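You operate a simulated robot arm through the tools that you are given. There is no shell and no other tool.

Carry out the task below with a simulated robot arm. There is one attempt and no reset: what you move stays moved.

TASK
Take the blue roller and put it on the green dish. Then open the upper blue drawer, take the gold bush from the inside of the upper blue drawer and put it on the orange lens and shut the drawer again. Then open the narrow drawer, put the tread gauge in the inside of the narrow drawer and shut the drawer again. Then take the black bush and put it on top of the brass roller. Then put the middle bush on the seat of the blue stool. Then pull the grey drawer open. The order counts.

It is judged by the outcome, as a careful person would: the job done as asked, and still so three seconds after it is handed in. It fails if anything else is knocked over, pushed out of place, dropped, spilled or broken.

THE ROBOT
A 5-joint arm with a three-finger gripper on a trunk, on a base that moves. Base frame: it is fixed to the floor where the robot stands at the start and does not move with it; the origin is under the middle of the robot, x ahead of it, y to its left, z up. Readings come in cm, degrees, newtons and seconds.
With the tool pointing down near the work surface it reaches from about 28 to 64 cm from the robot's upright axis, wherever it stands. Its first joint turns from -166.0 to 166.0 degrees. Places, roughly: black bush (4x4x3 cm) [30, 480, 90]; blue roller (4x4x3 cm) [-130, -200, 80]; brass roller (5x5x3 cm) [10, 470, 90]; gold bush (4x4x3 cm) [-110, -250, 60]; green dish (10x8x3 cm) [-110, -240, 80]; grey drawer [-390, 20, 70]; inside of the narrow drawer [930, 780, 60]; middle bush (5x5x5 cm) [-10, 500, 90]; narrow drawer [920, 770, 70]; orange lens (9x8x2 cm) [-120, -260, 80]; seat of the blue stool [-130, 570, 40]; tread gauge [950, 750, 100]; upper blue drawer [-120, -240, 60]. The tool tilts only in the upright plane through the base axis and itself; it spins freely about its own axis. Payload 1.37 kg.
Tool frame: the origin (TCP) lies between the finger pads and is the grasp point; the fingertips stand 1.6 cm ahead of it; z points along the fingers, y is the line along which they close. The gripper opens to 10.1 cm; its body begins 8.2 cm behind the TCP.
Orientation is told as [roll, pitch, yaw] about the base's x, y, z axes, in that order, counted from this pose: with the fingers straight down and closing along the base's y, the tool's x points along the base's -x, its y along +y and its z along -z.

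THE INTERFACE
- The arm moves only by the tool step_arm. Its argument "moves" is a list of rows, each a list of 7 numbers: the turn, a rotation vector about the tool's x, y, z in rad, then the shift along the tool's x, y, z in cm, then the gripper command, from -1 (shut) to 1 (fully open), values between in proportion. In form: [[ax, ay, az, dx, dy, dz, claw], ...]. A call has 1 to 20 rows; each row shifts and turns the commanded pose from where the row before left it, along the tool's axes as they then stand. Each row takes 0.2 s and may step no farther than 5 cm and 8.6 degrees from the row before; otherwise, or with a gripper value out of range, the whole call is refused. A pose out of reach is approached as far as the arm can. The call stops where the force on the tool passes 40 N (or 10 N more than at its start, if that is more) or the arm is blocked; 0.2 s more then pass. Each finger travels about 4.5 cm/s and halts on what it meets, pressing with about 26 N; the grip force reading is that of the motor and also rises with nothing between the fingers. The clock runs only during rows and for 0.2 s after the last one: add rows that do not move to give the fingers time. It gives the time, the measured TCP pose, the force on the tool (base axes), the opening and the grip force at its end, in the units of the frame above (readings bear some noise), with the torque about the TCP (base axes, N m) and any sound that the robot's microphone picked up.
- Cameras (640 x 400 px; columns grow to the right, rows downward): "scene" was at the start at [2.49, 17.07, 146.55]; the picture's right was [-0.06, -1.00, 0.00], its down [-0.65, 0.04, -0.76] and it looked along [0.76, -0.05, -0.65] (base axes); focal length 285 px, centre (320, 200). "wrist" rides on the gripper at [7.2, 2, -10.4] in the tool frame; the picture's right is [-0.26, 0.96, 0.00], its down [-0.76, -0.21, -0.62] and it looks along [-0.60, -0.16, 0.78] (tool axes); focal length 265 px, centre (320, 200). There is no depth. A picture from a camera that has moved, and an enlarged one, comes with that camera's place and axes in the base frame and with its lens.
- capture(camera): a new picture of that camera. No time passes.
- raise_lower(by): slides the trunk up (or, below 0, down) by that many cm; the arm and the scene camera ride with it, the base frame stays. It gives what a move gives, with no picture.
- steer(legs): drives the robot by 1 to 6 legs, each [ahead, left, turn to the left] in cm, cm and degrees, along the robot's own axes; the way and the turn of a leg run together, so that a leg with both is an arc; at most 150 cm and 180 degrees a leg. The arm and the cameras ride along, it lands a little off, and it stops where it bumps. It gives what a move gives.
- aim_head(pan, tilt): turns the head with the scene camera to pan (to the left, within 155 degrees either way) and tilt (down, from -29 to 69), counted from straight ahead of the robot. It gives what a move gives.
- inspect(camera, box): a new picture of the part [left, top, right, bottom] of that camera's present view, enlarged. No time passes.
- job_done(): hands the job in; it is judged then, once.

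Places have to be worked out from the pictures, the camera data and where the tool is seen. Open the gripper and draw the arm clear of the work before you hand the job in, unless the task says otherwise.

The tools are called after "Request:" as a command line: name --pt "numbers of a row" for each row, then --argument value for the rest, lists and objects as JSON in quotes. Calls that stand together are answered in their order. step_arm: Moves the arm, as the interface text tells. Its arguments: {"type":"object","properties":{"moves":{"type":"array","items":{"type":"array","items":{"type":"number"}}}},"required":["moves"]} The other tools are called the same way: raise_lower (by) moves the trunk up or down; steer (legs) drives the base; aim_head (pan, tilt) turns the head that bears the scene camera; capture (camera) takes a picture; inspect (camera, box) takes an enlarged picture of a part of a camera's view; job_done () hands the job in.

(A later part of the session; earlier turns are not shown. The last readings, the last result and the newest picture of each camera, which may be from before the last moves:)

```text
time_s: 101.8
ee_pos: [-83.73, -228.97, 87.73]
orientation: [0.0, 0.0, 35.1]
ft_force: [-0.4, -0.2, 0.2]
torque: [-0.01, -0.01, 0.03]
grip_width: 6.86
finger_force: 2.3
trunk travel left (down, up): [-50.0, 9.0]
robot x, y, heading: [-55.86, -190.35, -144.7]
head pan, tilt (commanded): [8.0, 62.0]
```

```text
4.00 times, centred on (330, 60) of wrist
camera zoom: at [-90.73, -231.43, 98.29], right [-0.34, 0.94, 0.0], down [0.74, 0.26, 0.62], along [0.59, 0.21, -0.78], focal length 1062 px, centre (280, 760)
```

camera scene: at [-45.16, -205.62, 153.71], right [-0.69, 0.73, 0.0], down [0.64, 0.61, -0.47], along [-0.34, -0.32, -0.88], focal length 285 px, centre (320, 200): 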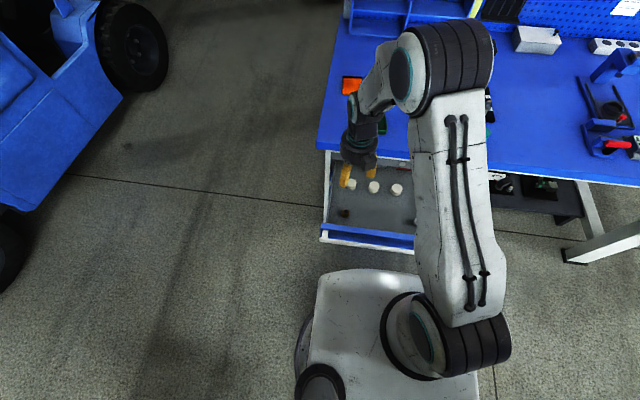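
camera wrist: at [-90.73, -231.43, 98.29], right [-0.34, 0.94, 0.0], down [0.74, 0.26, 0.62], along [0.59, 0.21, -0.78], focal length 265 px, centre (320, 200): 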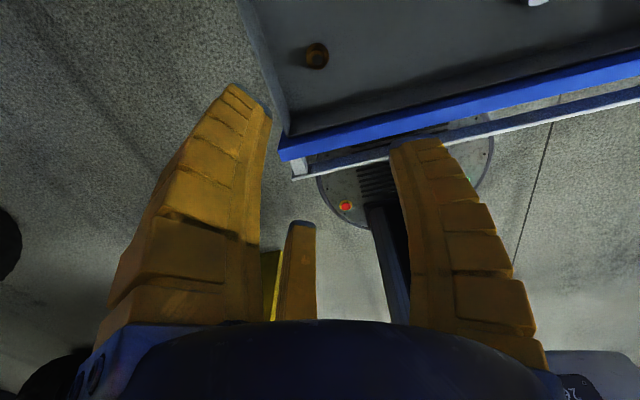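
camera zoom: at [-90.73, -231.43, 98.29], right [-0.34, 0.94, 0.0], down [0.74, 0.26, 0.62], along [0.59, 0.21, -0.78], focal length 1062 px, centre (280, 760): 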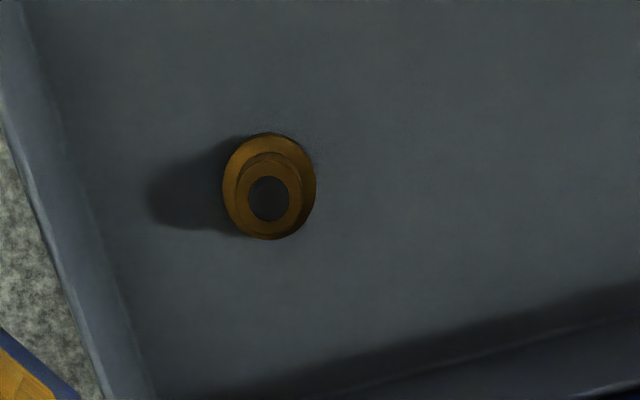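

Triangulated, the bush (flange about 3.1 cm) is at (-84.15, -229.3) on a drawer floor at z about 58.6. I correct 0.55 cm and descend to about z 66, then check.

Request:
step_arm --pt "0 0 0 0.55 0 4 0.3" --pt "0 0 0 0 0 4 0.3" --pt "0 0 0 0 0 4 0.3" --pt "0 0 0 0 0 4 0.3" --pt "0 0 0 0 0 3 0.3" --pt "0 0 0 0 0 2.5 0.3" --pt "0 0 0 0 0 0 0.3"

Request:
capture --camera "wrist"

Request:
inspect --camera "scene" --box '[310, 130, 430, 255]'

```text
time_s: 103.4
ee_pos: [-84.08, -229.3, 66.22]
orientation: [0.0, -0.1, 34.9]
ft_force: [0.0, -0.5, 0.4]
torque: [-0.01, -0.01, 0.02]
grip_width: 6.86
finger_force: 2.0
trunk travel left (down, up): [-50.0, 9.0]
robot x, y, heading: [-55.36, -190.3, -144.7]
head pan, tilt (commanded): [8.0, 62.0]
```

```text
taken
camera wrist: at [-91.16, -231.73, 76.66], right [-0.33, 0.94, 0.0], down [0.74, 0.26, 0.62], along [0.59, 0.21, -0.78], focal length 265 px, centre (320, 200)
```

wrist: 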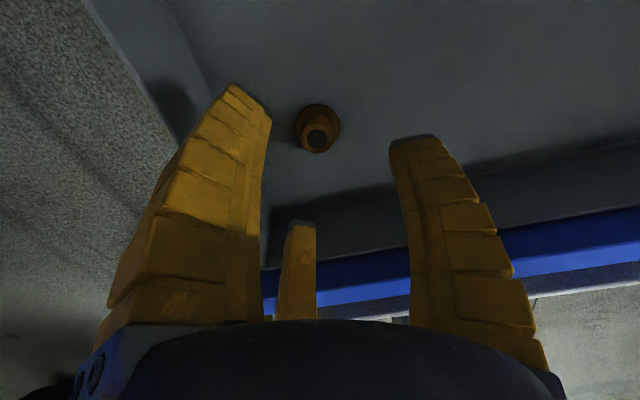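

```text
3.20 times, centred on (370, 192) of scene
camera zoom: at [-45.17, -205.63, 153.71], right [-0.69, 0.73, 0.0], down [0.64, 0.61, -0.47], along [-0.34, -0.32, -0.88], focal length 911 px, centre (160, 224)
```

zoom: 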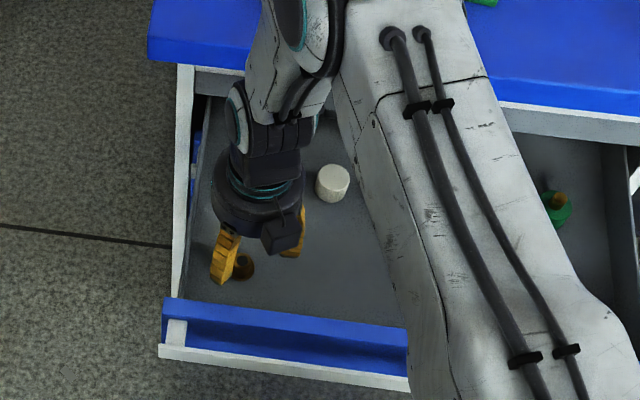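

The bush lies right under the grasp point. I descend in decreasing steps to z about 60.5.

Request:
step_arm --pt "0 0 0 0 -0.1 2.5 0.2" --pt "0 0 0 0 0 1.5 0.2" --pt "0 0 0 0 0 1 0.2" --pt "0 0 0 0 0 0.5 0.2" --pt "0 0 0 0 0 0 0.2"

Request:
capture --camera "wrist"

```text
time_s: 104.6
ee_pos: [-83.88, -229.39, 60.96]
orientation: [0.1, -0.1, 35.0]
ft_force: [-0.4, 0.2, 0.0]
torque: [-0.02, -0.03, -0.03]
grip_width: 6.41
finger_force: 2.4
trunk travel left (down, up): [-50.0, 9.0]
robot x, y, heading: [-55.04, -190.51, -144.5]
head pan, tilt (commanded): [8.0, 62.0]
```

```text
taken
camera wrist: at [-91.06, -231.79, 71.24], right [-0.33, 0.94, 0.0], down [0.74, 0.26, 0.62], along [0.59, 0.21, -0.78], focal length 265 px, centre (320, 200)
```

wrist: 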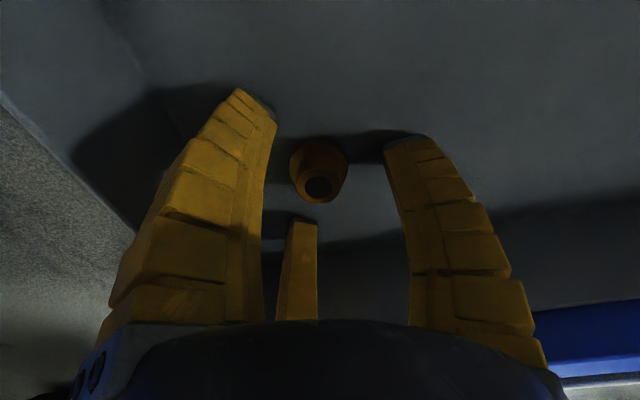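

The tips stand just above the drawer floor (they extend a bit as they close). I close on the bush here.

Request:
step_arm --pt "0 0 0 0 0 0 0" --pt "0 0 0 0 0 0 -0.3" --pt "0 0 0 0 0 0 -0.6" --pt "0 0 0 0 0 0 -1" --pt "0 0 0 0 0 0 -1" --pt "0 0 0 0 0 0 -1"

Request:
capture --camera "wrist"

```text
time_s: 106.0
ee_pos: [-84.01, -229.32, 60.84]
orientation: [-0.1, 0.0, 34.9]
ft_force: [-0.5, 1.4, 7.8]
torque: [0.09, -0.02, 0.01]
grip_width: 1.68
finger_force: 25.9
trunk travel left (down, up): [-50.0, 9.0]
robot x, y, heading: [-54.97, -190.37, -144.8]
head pan, tilt (commanded): [8.0, 62.0]
```

```text
taken
camera wrist: at [-91.06, -231.77, 71.33], right [-0.33, 0.94, 0.0], down [0.74, 0.26, 0.62], along [0.59, 0.21, -0.78], focal length 265 px, centre (320, 200)
```

wrist: 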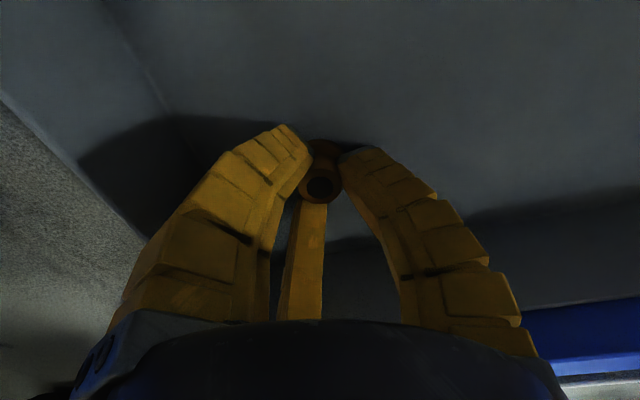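

The fingers hold the bush by its neck above the flange (1.7 cm, 26 N). I lift it straight up out of the drawer.

Request:
step_arm --pt "0 0 0 0 0 -0.5 -1" --pt "0 0 0 0 0 -1.5 -1" --pt "0 0 0 0 0 -3 -1" --pt "0 0 0 0 0 -4 -1" --pt "0 0 0 0 0 -4 -1" --pt "0 0 0 0 0 -4 -1" --pt "0 0 0 0 0 -4 -1" --pt "0 0 0 0 0 -4 -1" --pt "0 0 0 0 0 -4 -1"

Request:
capture --camera "wrist"

Request:
capture --camera "scene"

```text
time_s: 108.0
ee_pos: [-84.18, -229.43, 90.0]
orientation: [0.1, -0.2, 34.9]
ft_force: [0.3, 0.6, 0.0]
torque: [-0.01, 0.0, 0.0]
grip_width: 1.37
finger_force: 26.3
trunk travel left (down, up): [-50.0, 9.0]
robot x, y, heading: [-55.83, -190.05, -144.7]
head pan, tilt (commanded): [8.0, 62.0]
```

```text
taken
camera wrist: at [-91.16, -231.91, 100.37], right [-0.33, 0.94, 0.0], down [0.74, 0.26, 0.62], along [0.59, 0.21, -0.78], focal length 265 px, centre (320, 200)
```

wrist: 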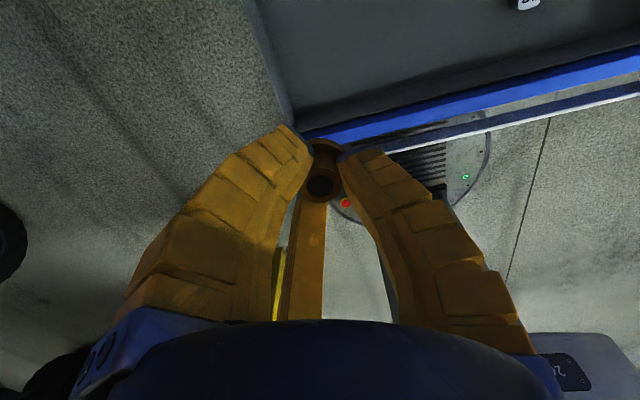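

```text
taken
camera scene: at [-45.14, -205.58, 153.71], right [-0.69, 0.73, 0.0], down [0.64, 0.61, -0.47], along [-0.34, -0.32, -0.88], focal length 285 px, centre (320, 200)
```

scene: 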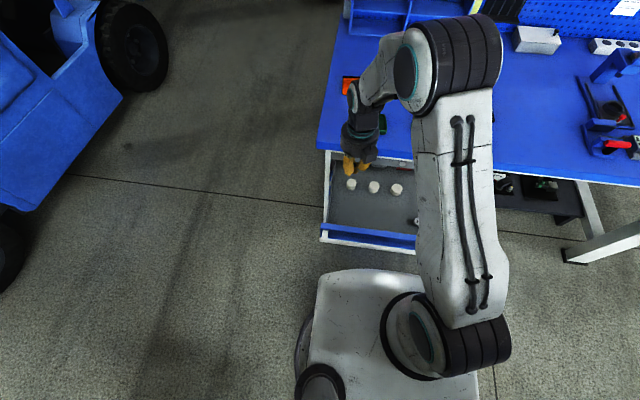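

The gold bush is held at z 90. I unspin the tool by 172° (to stay within the spin limit later) while rising a little; then I will drive round to the left side of the bench to reach the lens.

Request:
step_arm --pt "0 0 0.15 0 0 -0.2 -1" --pt "0 0 0.15 0 0 -0.2 -1" --pt "0 0 0.15 0 0 -0.2 -1" --pt "0 0 0.15 0 0 -0.2 -1" --pt "0 0 0.15 0 0 -0.2 -1" --pt "0 0 0.15 0 0 -0.2 -1" --pt "0 0 0.15 0 0 -0.2 -1" --pt "0 0 0.15 0 0 -0.2 -1" --pt "0 0 0.15 0 0 -0.2 -1" --pt "0 0 0.15 0 0 -0.2 -1" --pt "0 0 0.15 0 0 -0.2 -1" --pt "0 0 0.15 0 0 -0.2 -1" --pt "0 0 0.15 0 0 -0.2 -1" --pt "0 0 0.15 0 0 -0.2 -1" --pt "0 0 0.15 0 0 -0.2 -1" --pt "0 0 0.15 0 0 -0.2 -1" --pt "0 0 0.15 0 0 -0.2 -1" --pt "0 0 0.15 0 0 -0.2 -1" --pt "0 0 0.15 0 0 -0.2 -1" --pt "0 0 0.15 0 0 -0.2 -1"

Request:
aim_head --pan 40 --tilt 40

Request:
capture --camera "scene"

```text
time_s: 112.2
ee_pos: [-84.06, -229.38, 93.9]
orientation: [0.0, 0.1, -137.1]
ft_force: [0.3, 0.0, -0.2]
torque: [0.0, -0.01, 0.0]
grip_width: 1.37
finger_force: 26.6
trunk travel left (down, up): [-50.0, 9.0]
robot x, y, heading: [-56.02, -190.49, -144.3]
head pan, tilt (commanded): [8.0, 62.0]
```

```text
time_s: 113.2
ee_pos: [-83.99, -229.34, 93.78]
orientation: [0.0, 0.1, -136.9]
ft_force: [-0.1, 1.0, 0.0]
torque: [-0.02, 0.01, 0.0]
grip_width: 1.37
finger_force: 26.1
trunk travel left (down, up): [-50.0, 9.0]
robot x, y, heading: [-55.72, -190.49, -144.7]
head pan, tilt (commanded): [40.0, 40.0]
```

```text
taken
camera scene: at [-42.65, -209.43, 156.61], right [-0.97, 0.25, 0.0], down [0.16, 0.62, -0.77], along [-0.2, -0.74, -0.64], focal length 285 px, centre (320, 200)
```

scene: 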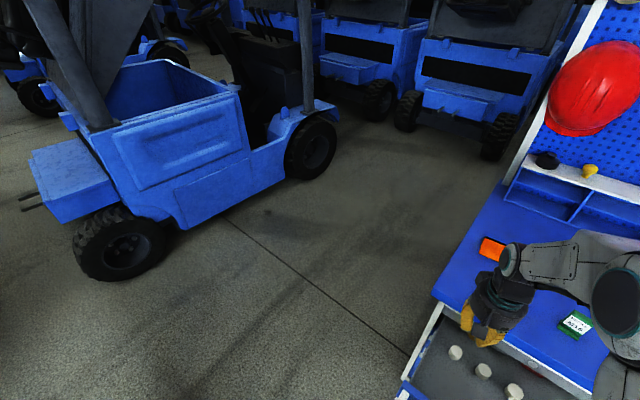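

The floor on the left of the bench is free for well over a metre. I drive left 62 cm and then forward 54 cm, to stand beside the bench's left end.

Request:
steer --legs '[[0, 62, 0], [52, 0, 0]]'

Request:
aim_head --pan -45 --tilt 55

Request:
capture --camera "scene"

```text
time_s: 119.3
ee_pos: [-90.34, -310.0, 93.91]
orientation: [0.0, 0.2, -136.6]
ft_force: [0.4, -0.1, -0.6]
torque: [0.04, 0.0, 0.06]
grip_width: 1.38
finger_force: 26.0
trunk travel left (down, up): [-50.0, 9.0]
robot x, y, heading: [-62.63, -270.74, -144.3]
head pan, tilt (commanded): [40.0, 40.0]
```

```text
time_s: 120.9
ee_pos: [-90.39, -309.94, 93.91]
orientation: [0.1, 0.1, -136.7]
ft_force: [1.0, -0.7, -0.1]
torque: [0.02, -0.01, -0.01]
grip_width: 1.38
finger_force: 26.3
trunk travel left (down, up): [-50.0, 9.0]
robot x, y, heading: [-62.53, -270.88, -144.4]
head pan, tilt (commanded): [-45.0, 55.0]
```

```text
taken
camera scene: at [-54.12, -280.36, 154.55], right [0.16, 0.99, 0.0], down [0.81, -0.13, -0.57], along [-0.57, 0.09, -0.82], focal length 285 px, centre (320, 200)
```

scene: 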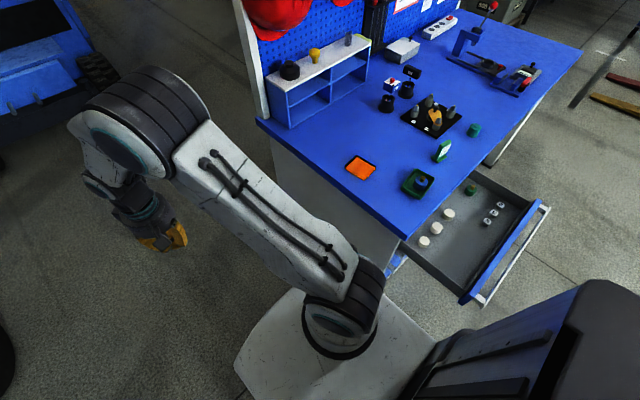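

The robot stands 34 cm left of the bench end, and the lens is about 55 cm from the axis. I swing the tool with the bush over the bench to above the lens.

Request:
step_arm --pt "0 0 0 1.47 -4.36 0 -1" --pt "0 0 0 1.47 -4.36 0 -1" --pt "0 0 0 1.47 -4.36 0 -1" --pt "0 0 0 1.47 -4.36 0 -1" --pt "0 0 0 1.47 -4.36 0 -1" --pt "0 0 0 1.47 -4.36 0 -1" --pt "0 0 0 1.47 -4.36 0 -1" --pt "0 0 0 1.47 -4.36 0 -1" --pt "0 0 0 1.47 -4.36 0 -1" --pt "0 0 0 1.47 -4.36 0 -1" --pt "0 0 0 1.47 -4.36 0 -1" --pt "0 0 0 1.47 -4.36 0 -1" --pt "0 0 0 0 0 0 -1"

Request:
capture --camera "wrist"

Request:
capture --camera "scene"

```text
time_s: 123.7
ee_pos: [-113.31, -259.66, 93.89]
orientation: [0.0, 0.0, -136.6]
ft_force: [0.1, 0.5, -0.5]
torque: [0.02, 0.03, 0.0]
grip_width: 1.41
finger_force: 25.3
trunk travel left (down, up): [-50.0, 9.0]
robot x, y, heading: [-62.24, -270.76, -144.4]
head pan, tilt (commanded): [-45.0, 55.0]
```

```text
taken
camera wrist: at [-106.75, -256.04, 104.3], right [0.47, -0.88, 0.0], down [-0.69, -0.37, 0.62], along [-0.55, -0.29, -0.78], focal length 265 px, centre (320, 200)
```

wrist: 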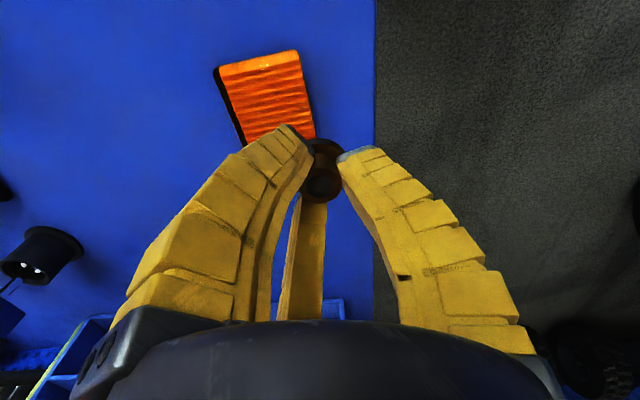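

```text
taken
camera scene: at [-54.11, -280.34, 154.55], right [0.16, 0.99, 0.0], down [0.81, -0.13, -0.57], along [-0.57, 0.09, -0.82], focal length 285 px, centre (320, 200)
```

scene: 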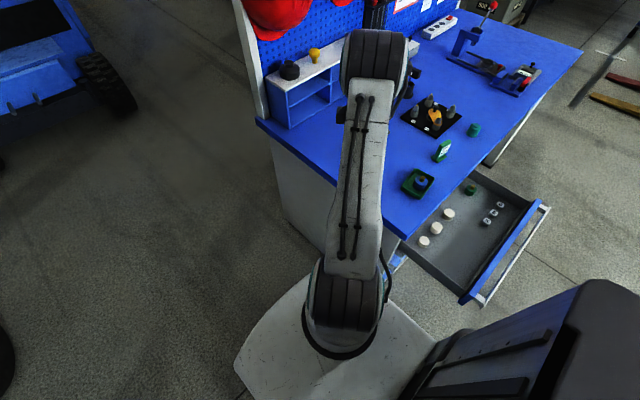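

The lens is in the wrist view just beside the held bush; I enlarge to measure it.

Request:
inspect --camera "wrist" --box '[200, 30, 360, 155]'

```text
3.20 times, centred on (280, 92) of wrist
camera zoom: at [-106.75, -256.04, 104.3], right [0.47, -0.88, 0.0], down [-0.69, -0.37, 0.62], along [-0.55, -0.29, -0.78], focal length 849 px, centre (448, 544)
```

zoom: 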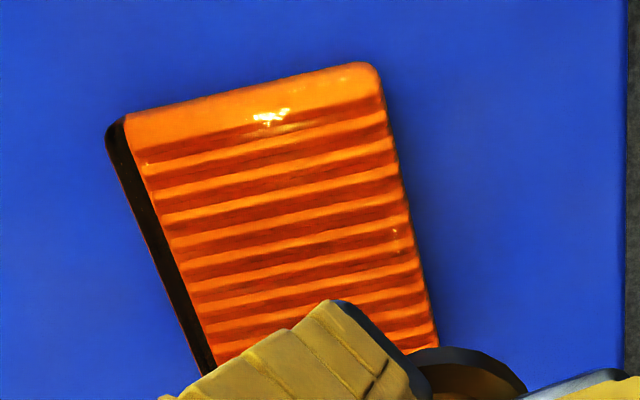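

The lens centre comes out at about (-115.2, -256.0). I move the 4 cm over and lower to about z 87.

Request:
step_arm --pt "0 0 0 0.6 -1.96 0 -1" --pt "0 0 0 0.58 -1.96 0 -1" --pt "0 0 0 0 0 3 -1" --pt "0 0 0 0 0 2.5 -1" --pt "0 0 0 0 0 1.5 -1" --pt "0 0 0 0 0 0 -1"

Request:
capture --camera "wrist"

```text
time_s: 125.1
ee_pos: [-115.23, -256.14, 86.9]
orientation: [0.0, 0.0, -136.5]
ft_force: [0.7, 0.4, -0.7]
torque: [-0.01, -0.02, -0.01]
grip_width: 1.41
finger_force: 25.8
trunk travel left (down, up): [-50.0, 9.0]
robot x, y, heading: [-62.12, -270.57, -144.1]
head pan, tilt (commanded): [-45.0, 55.0]
```

```text
taken
camera wrist: at [-108.72, -252.58, 97.24], right [0.47, -0.88, 0.0], down [-0.69, -0.37, 0.62], along [-0.55, -0.29, -0.78], focal length 265 px, centre (320, 200)
```

wrist: 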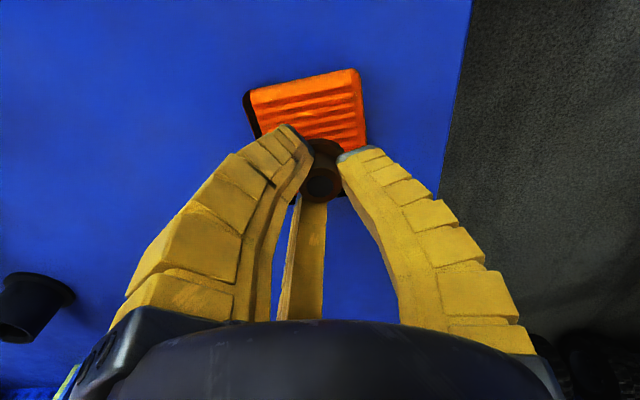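

The bush hangs over the middle of the lens. I lower in small steps and watch the force.

Request:
step_arm --pt "0 0 0 0 0 0.8 -1" --pt "0 0 0 0 0 0.6 -1" --pt "0 0 0 0 0 0.4 -1" --pt "0 0 0 0 0 0 -1"

Request:
step_arm --pt "0 0 0 0 0 0.2 -1" --pt "0 0 0 0 0 0 -1"

Request:
step_arm --pt "0 0 0 0 0 0.2 -1" --pt "0 0 0 0 0 0 -1"

```text
time_s: 126.1
ee_pos: [-115.31, -256.21, 85.07]
orientation: [0.0, 0.1, -136.6]
ft_force: [-0.3, 0.5, -1.2]
torque: [-0.01, 0.0, -0.01]
grip_width: 1.42
finger_force: 26.4
trunk travel left (down, up): [-50.0, 9.0]
robot x, y, heading: [-62.01, -270.48, -144.4]
head pan, tilt (commanded): [-45.0, 55.0]
```

```text
time_s: 126.7
ee_pos: [-115.32, -256.27, 84.75]
orientation: [0.0, 0.1, -136.6]
ft_force: [-0.7, 0.2, -0.6]
torque: [0.03, 0.0, 0.01]
grip_width: 1.42
finger_force: 26.0
trunk travel left (down, up): [-50.0, 9.0]
robot x, y, heading: [-62.27, -271.0, -144.2]
head pan, tilt (commanded): [-45.0, 55.0]
```

```text
time_s: 127.3
ee_pos: [-115.37, -256.14, 84.67]
orientation: [-0.1, 0.0, -136.5]
ft_force: [0.1, -0.3, -0.7]
torque: [0.0, -0.02, -0.01]
grip_width: 1.41
finger_force: 26.4
trunk travel left (down, up): [-50.0, 9.0]
robot x, y, heading: [-62.14, -270.55, -144.3]
head pan, tilt (commanded): [-45.0, 55.0]
```

No contact yet at z about 84.7; I go on by 0.2 cm at a time.

Request:
step_arm --pt "0 0 0 0 0 0.2 -1" --pt "0 0 0 0 0 0 -1"

Request:
step_arm --pt "0 0 0 0 0 0.2 -1" --pt "0 0 0 0 0 0 -1"

Request:
step_arm --pt "0 0 0 0 0 0.15 -1" --pt "0 0 0 0 0 0 -1"

```text
time_s: 127.9
ee_pos: [-115.52, -256.05, 84.5]
orientation: [0.0, -0.1, -136.6]
ft_force: [0.8, 0.0, 0.0]
torque: [0.0, 0.0, 0.02]
grip_width: 1.37
finger_force: 26.5
trunk travel left (down, up): [-50.0, 9.0]
robot x, y, heading: [-62.1, -270.97, -144.3]
head pan, tilt (commanded): [-45.0, 55.0]
```

```text
time_s: 128.5
ee_pos: [-115.29, -256.36, 84.26]
orientation: [0.1, 0.0, -136.6]
ft_force: [0.3, 0.9, -0.1]
torque: [0.02, 0.01, -0.05]
grip_width: 1.37
finger_force: 26.0
trunk travel left (down, up): [-50.0, 9.0]
robot x, y, heading: [-62.29, -270.63, -144.1]
head pan, tilt (commanded): [-45.0, 55.0]
```

```text
time_s: 129.1
ee_pos: [-115.35, -256.23, 84.33]
orientation: [0.0, 0.0, -136.7]
ft_force: [-0.5, 0.1, -1.0]
torque: [-0.02, -0.03, -0.05]
grip_width: 1.38
finger_force: 25.9
trunk travel left (down, up): [-50.0, 9.0]
robot x, y, heading: [-62.23, -270.77, -144.2]
head pan, tilt (commanded): [-45.0, 55.0]
```

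Still free. I continue lowering by 0.15 cm per call.

Request:
step_arm --pt "0 0 0 0 0 0.15 -1" --pt "0 0 0 0 0 0 -1"

Request:
step_arm --pt "0 0 0 0 0 0.15 -1" --pt "0 0 0 0 0 0 -1"

Request:
capture --camera "wrist"

```text
time_s: 129.7
ee_pos: [-115.35, -256.2, 83.97]
orientation: [0.0, 0.0, -136.6]
ft_force: [0.6, 0.2, -0.6]
torque: [-0.02, 0.01, 0.02]
grip_width: 1.41
finger_force: 25.8
trunk travel left (down, up): [-50.0, 9.0]
robot x, y, heading: [-62.17, -270.28, -144.4]
head pan, tilt (commanded): [-45.0, 55.0]
```

```text
time_s: 130.3
ee_pos: [-115.32, -256.16, 83.92]
orientation: [0.0, 0.0, -136.7]
ft_force: [0.6, -0.9, 2.5]
torque: [-0.08, -0.03, -0.02]
grip_width: 1.5
finger_force: 25.9
trunk travel left (down, up): [-50.0, 9.0]
robot x, y, heading: [-61.98, -271.44, -144.0]
head pan, tilt (commanded): [-45.0, 55.0]
```

```text
taken
camera wrist: at [-108.78, -252.56, 94.32], right [0.47, -0.88, 0.0], down [-0.69, -0.37, 0.62], along [-0.55, -0.29, -0.78], focal length 265 px, centre (320, 200)
```

wrist: 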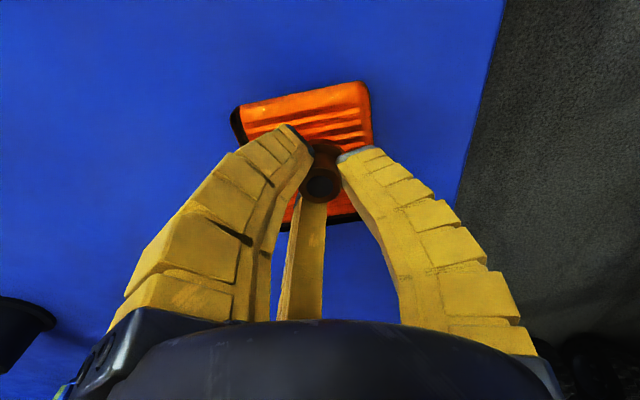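

First contact on the lens (2.5 N), and the bush stands well within it. I press 0.1 cm further and open the fingers.

Request:
step_arm --pt "0 0 0 0 0 0.1 -1" --pt "0 0 0 0 0 0 -0.85" --pt "0 0 0 0 0 0 -0.7" --pt "0 0 0 0 0 0 -0.6" --pt "0 0 0 0 0 0 -0.5" --pt "0 0 0 0 0 0 -0.4" --pt "0 0 0 0 0 0 -0.3" --pt "0 0 0 0 0 0 -0.3"

Request:
capture --camera "wrist"

```text
time_s: 132.1
ee_pos: [-115.46, -256.24, 83.87]
orientation: [0.0, 0.0, -136.6]
ft_force: [0.0, -0.6, 0.0]
torque: [0.0, -0.01, -0.04]
grip_width: 3.98
finger_force: 3.6
trunk travel left (down, up): [-50.0, 9.0]
robot x, y, heading: [-62.05, -270.97, -144.2]
head pan, tilt (commanded): [-45.0, 55.0]
```

```text
taken
camera wrist: at [-108.82, -252.56, 94.19], right [0.47, -0.88, 0.0], down [-0.69, -0.37, 0.62], along [-0.55, -0.29, -0.78], focal length 265 px, centre (320, 200)
```

wrist: 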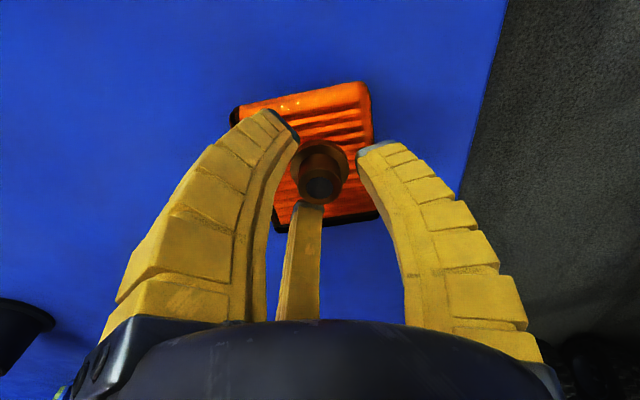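

The bush stands upright on the lens, released. I open a little more and lift away.

Request:
step_arm --pt "0 0 0 0 0 0 -0.1" --pt "0 0 0 0 0 0 -0.1" --pt "0 0 0 0 0 -1 -0.1" --pt "0 0 0 0 0 -2 -0.1" --pt "0 0 0 0 0 -3 0" --pt "0 0 0 0 0 -4 0" --pt "0 0 0 0 0 -4 0" --pt "0 0 0 0 0 -4 0"

Request:
capture --camera "wrist"

```text
time_s: 133.9
ee_pos: [-115.45, -256.45, 101.87]
orientation: [0.1, -0.1, -136.6]
ft_force: [-1.1, 0.2, -0.4]
torque: [0.02, 0.01, 0.03]
grip_width: 5.41
finger_force: 2.7
trunk travel left (down, up): [-50.0, 9.0]
robot x, y, heading: [-61.88, -270.88, -144.0]
head pan, tilt (commanded): [-45.0, 55.0]
```

```text
taken
camera wrist: at [-108.8, -252.69, 112.23], right [0.47, -0.88, 0.0], down [-0.69, -0.37, 0.62], along [-0.55, -0.29, -0.78], focal length 265 px, centre (320, 200)
```

wrist: 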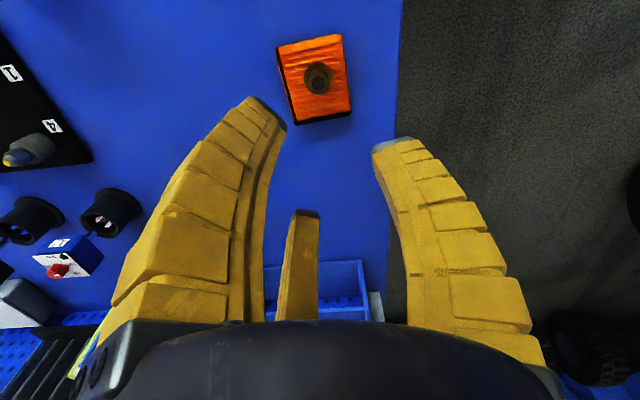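

The gold bush rests on the middle of the orange lens. Before shutting the drawer I swing the arm straight ahead of the robot, then drive back around to the front of the drawer (staying clear of the yellow column behind).

Request:
step_arm --pt "0 0 0 -2.47 3.99 0 0" --pt "0 0 0 -2.47 3.99 0 0" --pt "0 0 0 -2.47 3.99 0 0" --pt "0 0 0 -2.47 3.99 0 0" --pt "0 0 0 -2.47 3.99 0 0" --pt "0 0 0 -2.47 3.99 0 0" --pt "0 0 0 -2.47 3.99 0 0" --pt "0 0 0 -2.47 3.99 0 0" --pt "0 0 0 -2.47 3.99 0 0" --pt "0 0 0 -2.47 3.99 0 0"

Request:
steer --legs '[[-52, 0, 0], [0, -64, 0], [-34, 0, -0.7]]'

Request:
aim_head --pan 0 --tilt 50

Request:
capture --camera "scene"

```text
time_s: 136.1
ee_pos: [-105.67, -302.22, 101.6]
orientation: [0.0, 0.2, -136.6]
ft_force: [1.1, -0.7, -0.4]
torque: [0.03, 0.0, 0.02]
grip_width: 5.42
finger_force: 2.6
trunk travel left (down, up): [-50.0, 9.0]
robot x, y, heading: [-62.13, -270.39, -144.4]
head pan, tilt (commanded): [-45.0, 55.0]
```

```text
time_s: 144.2
ee_pos: [-73.56, -197.67, 101.64]
orientation: [0.0, 0.1, -137.8]
ft_force: [0.3, 0.8, 1.2]
torque: [0.0, 0.01, 0.01]
grip_width: 5.43
finger_force: 2.7
trunk travel left (down, up): [-50.0, 9.0]
robot x, y, heading: [-29.33, -167.37, -145.9]
head pan, tilt (commanded): [-45.0, 55.0]
```

```text
time_s: 145.3
ee_pos: [-73.57, -197.66, 101.55]
orientation: [0.0, 0.0, -137.9]
ft_force: [-1.2, -0.3, 0.2]
torque: [-0.01, 0.0, 0.0]
grip_width: 5.44
finger_force: 2.3
trunk travel left (down, up): [-50.0, 9.0]
robot x, y, heading: [-29.21, -167.62, -145.6]
head pan, tilt (commanded): [0.0, 50.0]
```

```text
taken
camera scene: at [-20.68, -182.83, 155.2], right [-0.56, 0.83, 0.0], down [0.63, 0.43, -0.64], along [-0.53, -0.36, -0.77], focal length 285 px, centre (320, 200)
```

scene: 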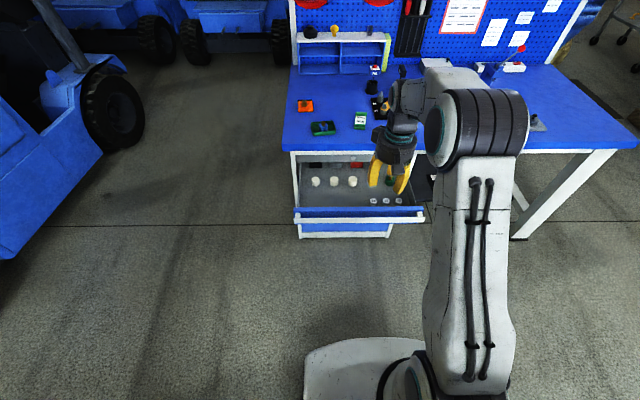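

The robot is 95 cm out, square to the drawer, with everything on the bench in order. I close the fingers, spin and tilt the tool horizontal again to use it as a pusher.

Request:
step_arm --pt "0 0 0.1422 0 0 0 -0.5" --pt "0 0 0.1422 0 0 0 -1" --pt "0 0 0.1422 0 0 0 -1" --pt "0 0 0.1422 0 0 0 -1" --pt "0 0 0.1422 0 0 0 -1" --pt "0 0 0.1422 0 0 0 -1" --pt "0 0 0.1422 0 0 0 -1" --pt "0 0 0.1422 0 0 0 -1" --pt "0 0 0.1422 0 0 0 -1" --pt "0 0 0.1422 0 0 0 -1" --pt "0 0 0.1422 0 0 0 -1" --pt "0 0 0.1422 0 0 0 -1"

Request:
step_arm --pt "-0.1428 0 0 0 0 0 -1" --pt "-0.1428 0 0 0 0 0 -1" --pt "-0.1428 0 0 0 0 0 -1" --pt "-0.1428 0 0 0 0 0 -1" --pt "-0.1428 0 0 0 0 0 -1" --pt "-0.1428 0 0 0 0 0 -1" --pt "-0.1428 0 0 0 0 0 -1" --pt "-0.1428 0 0 0 0 0 -1" --pt "-0.1428 0 0 0 0 0 -1" --pt "-0.1428 0 0 0 0 0 -1" --pt "-0.1428 0 0 0 0 0 -1"

Request:
raise_lower --by -36

Request:
capture --camera "scene"

Request:
capture --camera "wrist"

```text
time_s: 147.9
ee_pos: [-73.43, -197.61, 101.42]
orientation: [-0.1, 0.0, 124.1]
ft_force: [0.2, -0.1, -1.4]
torque: [0.0, 0.0, -0.03]
grip_width: 0.0
finger_force: 26.3
trunk travel left (down, up): [-50.0, 9.0]
robot x, y, heading: [-29.45, -167.09, -145.5]
head pan, tilt (commanded): [0.0, 50.0]
```

```text
time_s: 150.3
ee_pos: [-73.47, -197.59, 101.55]
orientation: [90.0, 0.0, 124.4]
ft_force: [-0.7, -0.7, 0.1]
torque: [0.01, -0.02, 0.0]
grip_width: 0.0
finger_force: 25.6
trunk travel left (down, up): [-50.0, 9.0]
robot x, y, heading: [-29.23, -167.23, -145.9]
head pan, tilt (commanded): [0.0, 50.0]
```

```text
time_s: 153.8
ee_pos: [-73.48, -197.62, 65.66]
orientation: [89.9, 0.1, 124.3]
ft_force: [-0.2, 0.0, -0.3]
torque: [0.01, 0.01, -0.01]
grip_width: 0.0
finger_force: 26.2
trunk travel left (down, up): [-14.0, 45.0]
robot x, y, heading: [-28.74, -167.67, -145.5]
head pan, tilt (commanded): [0.0, 50.0]
```

```text
taken
camera scene: at [-20.68, -182.83, 119.2], right [-0.56, 0.83, 0.0], down [0.63, 0.43, -0.64], along [-0.53, -0.36, -0.77], focal length 285 px, centre (320, 200)
```

scene: 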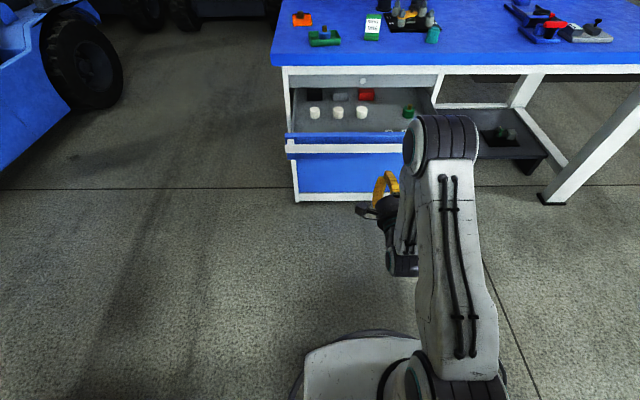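

```text
taken
camera wrist: at [-60.84, -197.6, 67.55], right [-0.15, 0.22, 0.96], down [0.09, 0.97, -0.21], along [-0.98, 0.05, -0.17], focal length 265 px, centre (320, 200)
```

wrist: 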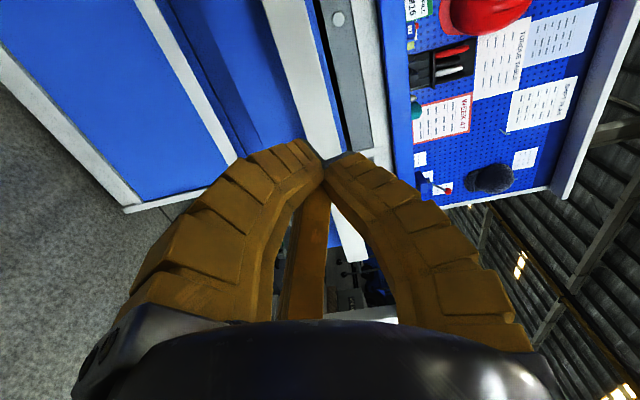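

The closed fingers aim at the bar, about 14 cm ahead. I lower 0.6 cm to the bar's middle and drive forward 12 cm to just before contact.

Request:
step_arm --pt "0 0 0 0 -0.6 0 -1" --pt "0 0 0 0 0 0 -1"

Request:
steer --legs '[[12, 0, 0]]'

Request:
capture --camera "wrist"

```text
time_s: 154.4
ee_pos: [-73.44, -197.51, 64.86]
orientation: [89.9, 0.0, 124.3]
ft_force: [0.1, 0.2, -0.3]
torque: [-0.02, 0.02, -0.02]
grip_width: 0.01
finger_force: 26.3
trunk travel left (down, up): [-14.0, 45.0]
robot x, y, heading: [-28.87, -167.52, -145.6]
head pan, tilt (commanded): [0.0, 50.0]
```

```text
time_s: 155.6
ee_pos: [-83.3, -204.26, 64.99]
orientation: [89.9, -0.1, 124.2]
ft_force: [0.7, -1.3, -0.4]
torque: [0.02, -0.02, 0.01]
grip_width: 0.01
finger_force: 28.3
trunk travel left (down, up): [-14.0, 45.0]
robot x, y, heading: [-39.12, -174.05, -146.0]
head pan, tilt (commanded): [0.0, 50.0]
```

```text
taken
camera wrist: at [-70.69, -204.22, 66.94], right [-0.15, 0.22, 0.96], down [0.09, 0.97, -0.21], along [-0.98, 0.05, -0.17], focal length 265 px, centre (320, 200)
```

wrist: 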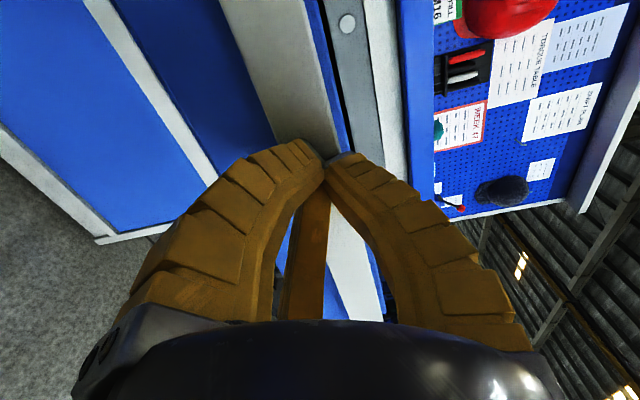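

The fingertips are right in front of the bar at its middle height. I push the drawer in by driving forward 20 cm.

Request:
steer --legs '[[20, 0, 0.5]]'

Request:
capture --camera "scene"

Request:
capture --camera "wrist"

```text
time_s: 157.2
ee_pos: [-99.82, -216.07, 65.16]
orientation: [89.9, 0.1, 124.8]
ft_force: [0.4, -0.7, 0.7]
torque: [0.02, -0.01, -0.03]
grip_width: 0.0
finger_force: 28.0
trunk travel left (down, up): [-14.0, 45.0]
robot x, y, heading: [-55.51, -185.5, -145.3]
head pan, tilt (commanded): [0.0, 50.0]
```

```text
taken
camera scene: at [-47.06, -200.9, 119.2], right [-0.57, 0.82, 0.0], down [0.63, 0.44, -0.64], along [-0.53, -0.37, -0.77], focal length 285 px, centre (320, 200)
```

scene: 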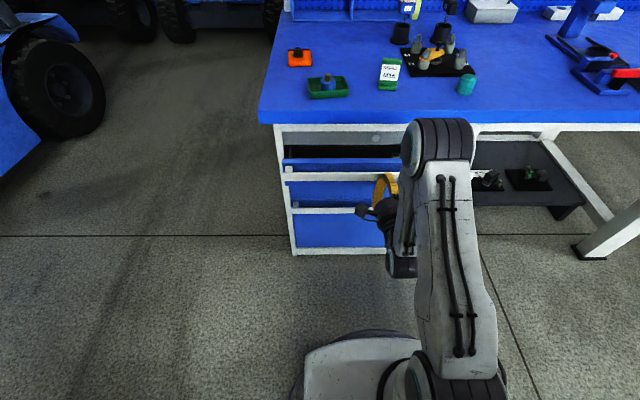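

```text
taken
camera wrist: at [-87.12, -215.94, 66.94], right [-0.15, 0.22, 0.96], down [0.08, 0.98, -0.21], along [-0.99, 0.05, -0.17], focal length 265 px, centre (320, 200)
```

wrist: 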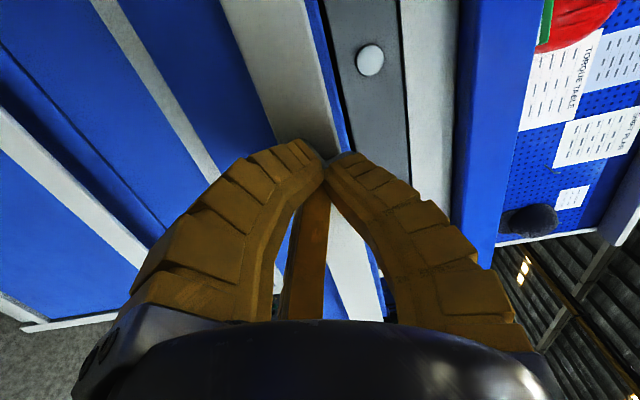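

The drawer is closed but for about 7 cm. I push the rest gently with the arm, in 1 cm steps.

Request:
step_arm --pt "0 0 0 0 0 1 -1" --pt "0 0 0 0 0 1 -1" --pt "0 0 0 0 0 1 -1" --pt "0 0 0 0 0 1 -1" --pt "0 0 0 0 0 1 -1" --pt "0 0 0 0 0 1 -1" --pt "0 0 0 0 0 0.5 -1" --pt "0 0 0 0 0 0 -1"

Request:
inspect --camera "scene" --box '[260, 90, 440, 230]'

```text
time_s: 159.1
ee_pos: [-105.24, -219.65, 64.93]
orientation: [89.8, 0.0, 124.7]
ft_force: [0.3, -0.2, 0.8]
torque: [-0.03, 0.05, -0.04]
grip_width: 0.01
finger_force: 27.6
trunk travel left (down, up): [-14.0, 45.0]
robot x, y, heading: [-56.01, -185.27, -145.6]
head pan, tilt (commanded): [0.0, 50.0]
```

```text
2.86 times, centred on (350, 160) of scene
camera zoom: at [-47.06, -200.91, 119.2], right [-0.57, 0.82, 0.0], down [0.63, 0.44, -0.64], along [-0.53, -0.37, -0.77], focal length 814 px, centre (234, 314)
```

zoom: 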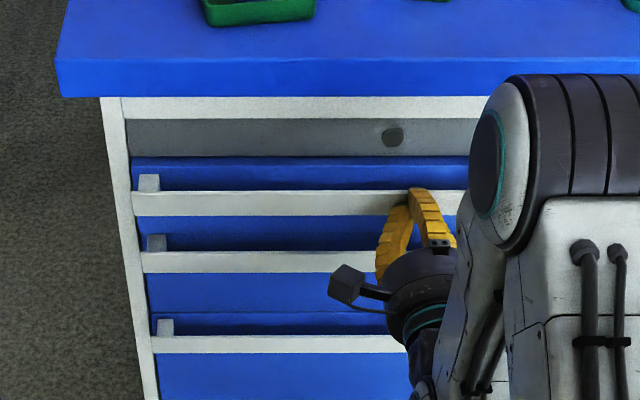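

The drawer seems nearly closed with no end stop felt yet. I push on in small steps until a clear force appears.

Request:
step_arm --pt "0 0 0 0 0 0.5 -1" --pt "0 0 0 0 0 0.4 -1" --pt "0 0 0 0 0 0 -1"

Request:
step_arm --pt "0 0 0 0 0 0.4 -1" --pt "0 0 0 0 0 0.3 -1" --pt "0 0 0 0 0 0 -1"

Request:
inspect --camera "scene" --box '[260, 90, 440, 230]'

```text
time_s: 159.8
ee_pos: [-105.96, -220.32, 65.0]
orientation: [90.0, 0.0, 124.6]
ft_force: [-1.2, -1.0, -0.2]
torque: [-0.01, -0.03, 0.0]
grip_width: 0.0
finger_force: 27.9
trunk travel left (down, up): [-14.0, 45.0]
robot x, y, heading: [-55.54, -185.89, -145.3]
head pan, tilt (commanded): [0.0, 50.0]
```

```text
time_s: 160.7
ee_pos: [-106.19, -220.4, 64.92]
orientation: [89.8, 0.0, 124.5]
ft_force: [27.1, 16.9, 0.7]
torque: [-0.02, 0.05, 0.02]
grip_width: 0.61
finger_force: 28.6
trunk travel left (down, up): [-14.0, 45.0]
robot x, y, heading: [-55.4, -185.33, -145.4]
head pan, tilt (commanded): [0.0, 50.0]
```

```text
2.86 times, centred on (350, 160) of scene
camera zoom: at [-46.81, -200.74, 119.2], right [-0.57, 0.82, 0.0], down [0.63, 0.44, -0.64], along [-0.53, -0.37, -0.76], focal length 814 px, centre (234, 314)
```

zoom: 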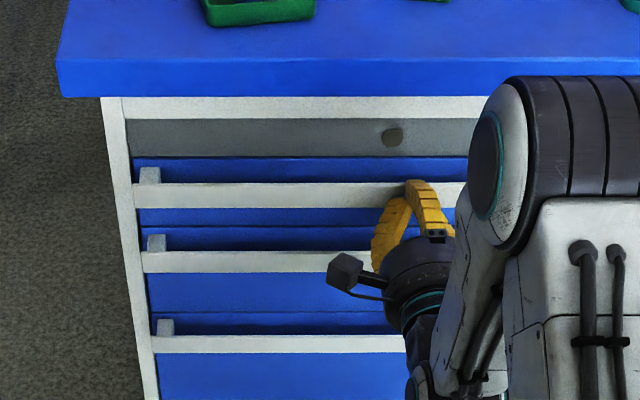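

A firm end stop (32 N): the drawer is shut. I withdraw the tool and back off, then check the whole bench.

Request:
step_arm --pt "0 0 0 0 0 -1 -1" --pt "0 0 0 0 0 -3 -1" --pt "0 0 0 0 0 -3 -1"

Request:
steer --legs '[[-35, 0, 0]]'

Request:
raise_lower --by 36

Request:
capture --camera "scene"

Request:
inspect --camera "scene" --box '[280, 70, 440, 230]'

```text
time_s: 161.4
ee_pos: [-100.81, -216.78, 65.04]
orientation: [90.0, 0.0, 124.7]
ft_force: [-0.1, -0.3, -0.5]
torque: [-0.01, 0.01, -0.01]
grip_width: 0.0
finger_force: 28.2
trunk travel left (down, up): [-14.0, 45.0]
robot x, y, heading: [-55.81, -185.65, -145.4]
head pan, tilt (commanded): [0.0, 50.0]
```

```text
time_s: 163.7
ee_pos: [-72.94, -197.16, 64.97]
orientation: [89.8, 0.0, 124.5]
ft_force: [0.4, 0.3, 0.5]
torque: [0.02, -0.01, 0.02]
grip_width: 0.0
finger_force: 28.0
trunk travel left (down, up): [-14.0, 45.0]
robot x, y, heading: [-27.81, -166.18, -145.8]
head pan, tilt (commanded): [0.0, 50.0]
```

```text
time_s: 167.2
ee_pos: [-72.83, -197.32, 101.08]
orientation: [89.9, 0.0, 124.4]
ft_force: [0.1, 0.1, -0.5]
torque: [-0.02, 0.0, 0.01]
grip_width: 0.02
finger_force: 28.5
trunk travel left (down, up): [-50.0, 9.0]
robot x, y, heading: [-27.88, -166.06, -145.4]
head pan, tilt (commanded): [0.0, 50.0]
```

```text
taken
camera scene: at [-19.14, -181.69, 155.19], right [-0.56, 0.83, 0.0], down [0.63, 0.43, -0.64], along [-0.53, -0.36, -0.77], focal length 285 px, centre (320, 200)
```

scene: 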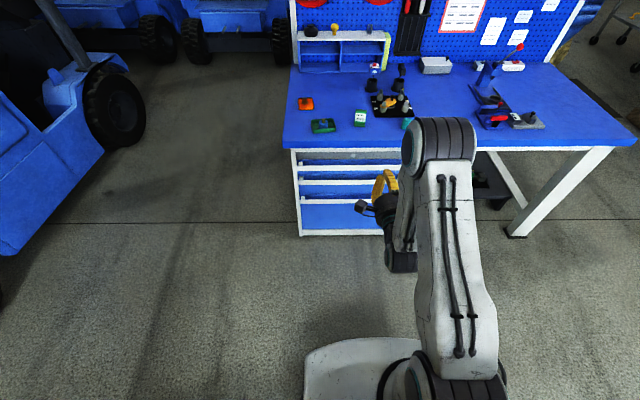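

```text
2.50 times, centred on (360, 150) of scene
camera zoom: at [-19.14, -181.69, 155.19], right [-0.56, 0.83, 0.0], down [0.63, 0.43, -0.64], along [-0.53, -0.36, -0.77], focal length 712 px, centre (220, 325)
```

zoom: 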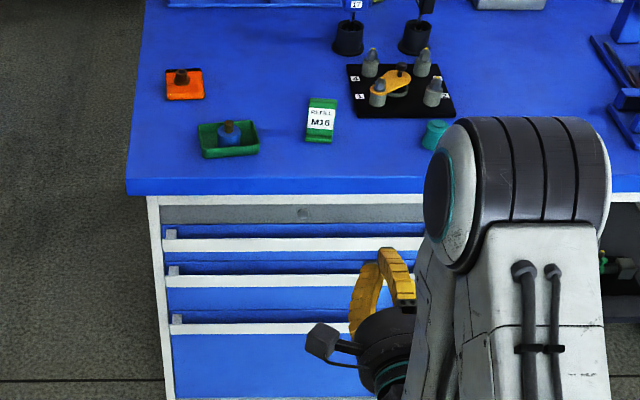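

The bench job is done: drawer shut, bush on the lens, roller in the dish. Next is the narrow drawer far away at about (920, 770), so I turn the robot towards it and look.

Request:
steer --legs '[[0, 0, -170]]'

Request:
aim_head --pan 0 --tilt 12

Request:
capture --camera "scene"

Request:
aim_head --pan 50 --tilt 12

Request:
capture --camera "scene"

Request:
aim_head --pan -50 --tilt 12

Request:
capture --camera "scene"

```text
time_s: 174.4
ee_pos: [8.38, -125.04, 100.95]
orientation: [89.9, 0.0, -41.1]
ft_force: [-0.5, -0.6, 0.2]
torque: [-0.01, 0.03, -0.03]
grip_width: 0.0
finger_force: 27.6
trunk travel left (down, up): [-50.0, 9.0]
robot x, y, heading: [-27.47, -166.5, 48.9]
head pan, tilt (commanded): [0.0, 50.0]
```

```text
time_s: 175.4
ee_pos: [8.38, -125.06, 101.09]
orientation: [89.9, 0.1, -41.2]
ft_force: [0.0, -0.2, 0.0]
torque: [-0.02, 0.02, -0.02]
grip_width: 0.02
finger_force: 28.0
trunk travel left (down, up): [-50.0, 9.0]
robot x, y, heading: [-28.01, -166.14, 48.7]
head pan, tilt (commanded): [0.0, 12.0]
```

```text
taken
camera scene: at [-38.66, -152.19, 161.05], right [0.75, -0.66, 0.0], down [-0.14, -0.16, -0.98], along [0.64, 0.74, -0.21], focal length 285 px, centre (320, 200)
```

scene: 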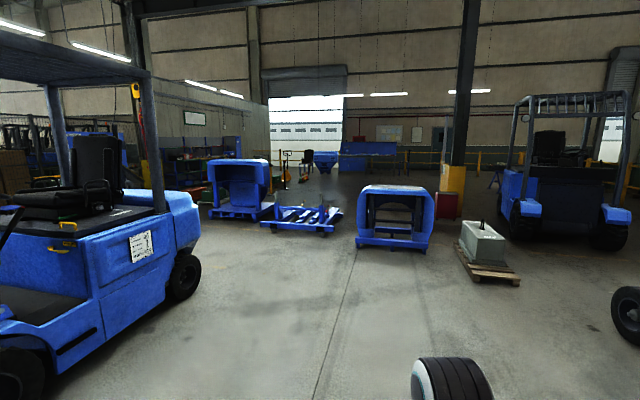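

```text
time_s: 176.6
ee_pos: [8.35, -125.11, 101.08]
orientation: [89.8, -0.1, -41.2]
ft_force: [-0.2, 0.0, 0.0]
torque: [-0.02, 0.01, -0.07]
grip_width: 0.0
finger_force: 28.2
trunk travel left (down, up): [-50.0, 9.0]
robot x, y, heading: [-27.83, -165.9, 49.0]
head pan, tilt (commanded): [50.0, 12.0]
```

```text
taken
camera scene: at [-46.22, -149.99, 161.06], right [0.99, 0.15, 0.0], down [0.03, -0.21, -0.98], along [-0.15, 0.97, -0.21], focal length 285 px, centre (320, 200)
```

scene: 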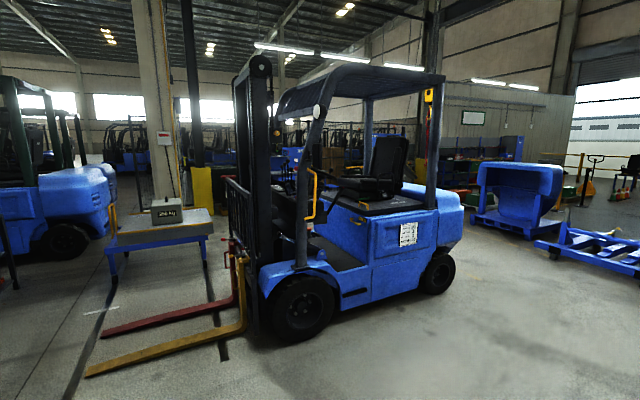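

```text
time_s: 178.3
ee_pos: [8.39, -125.09, 100.96]
orientation: [89.9, 0.0, -41.3]
ft_force: [-0.1, -1.0, 0.2]
torque: [0.01, 0.02, -0.01]
grip_width: 0.02
finger_force: 27.9
trunk travel left (down, up): [-50.0, 9.0]
robot x, y, heading: [-27.81, -166.32, 48.9]
head pan, tilt (commanded): [-50.0, 12.0]
```

```text
taken
camera scene: at [-35.48, -159.39, 161.06], right [-0.02, -1.0, 0.0], down [-0.21, 0.0, -0.98], along [0.98, -0.02, -0.21], focal length 285 px, centre (320, 200)
```

scene: 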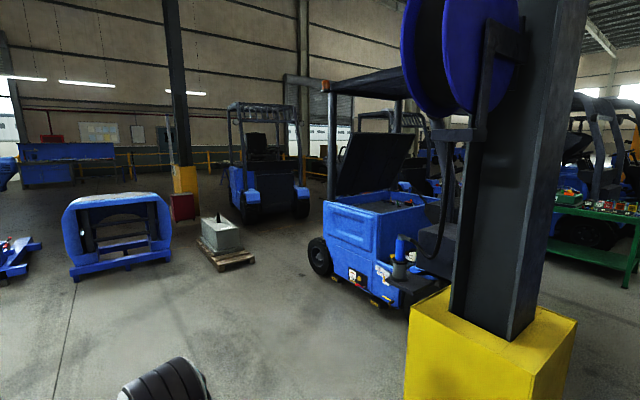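

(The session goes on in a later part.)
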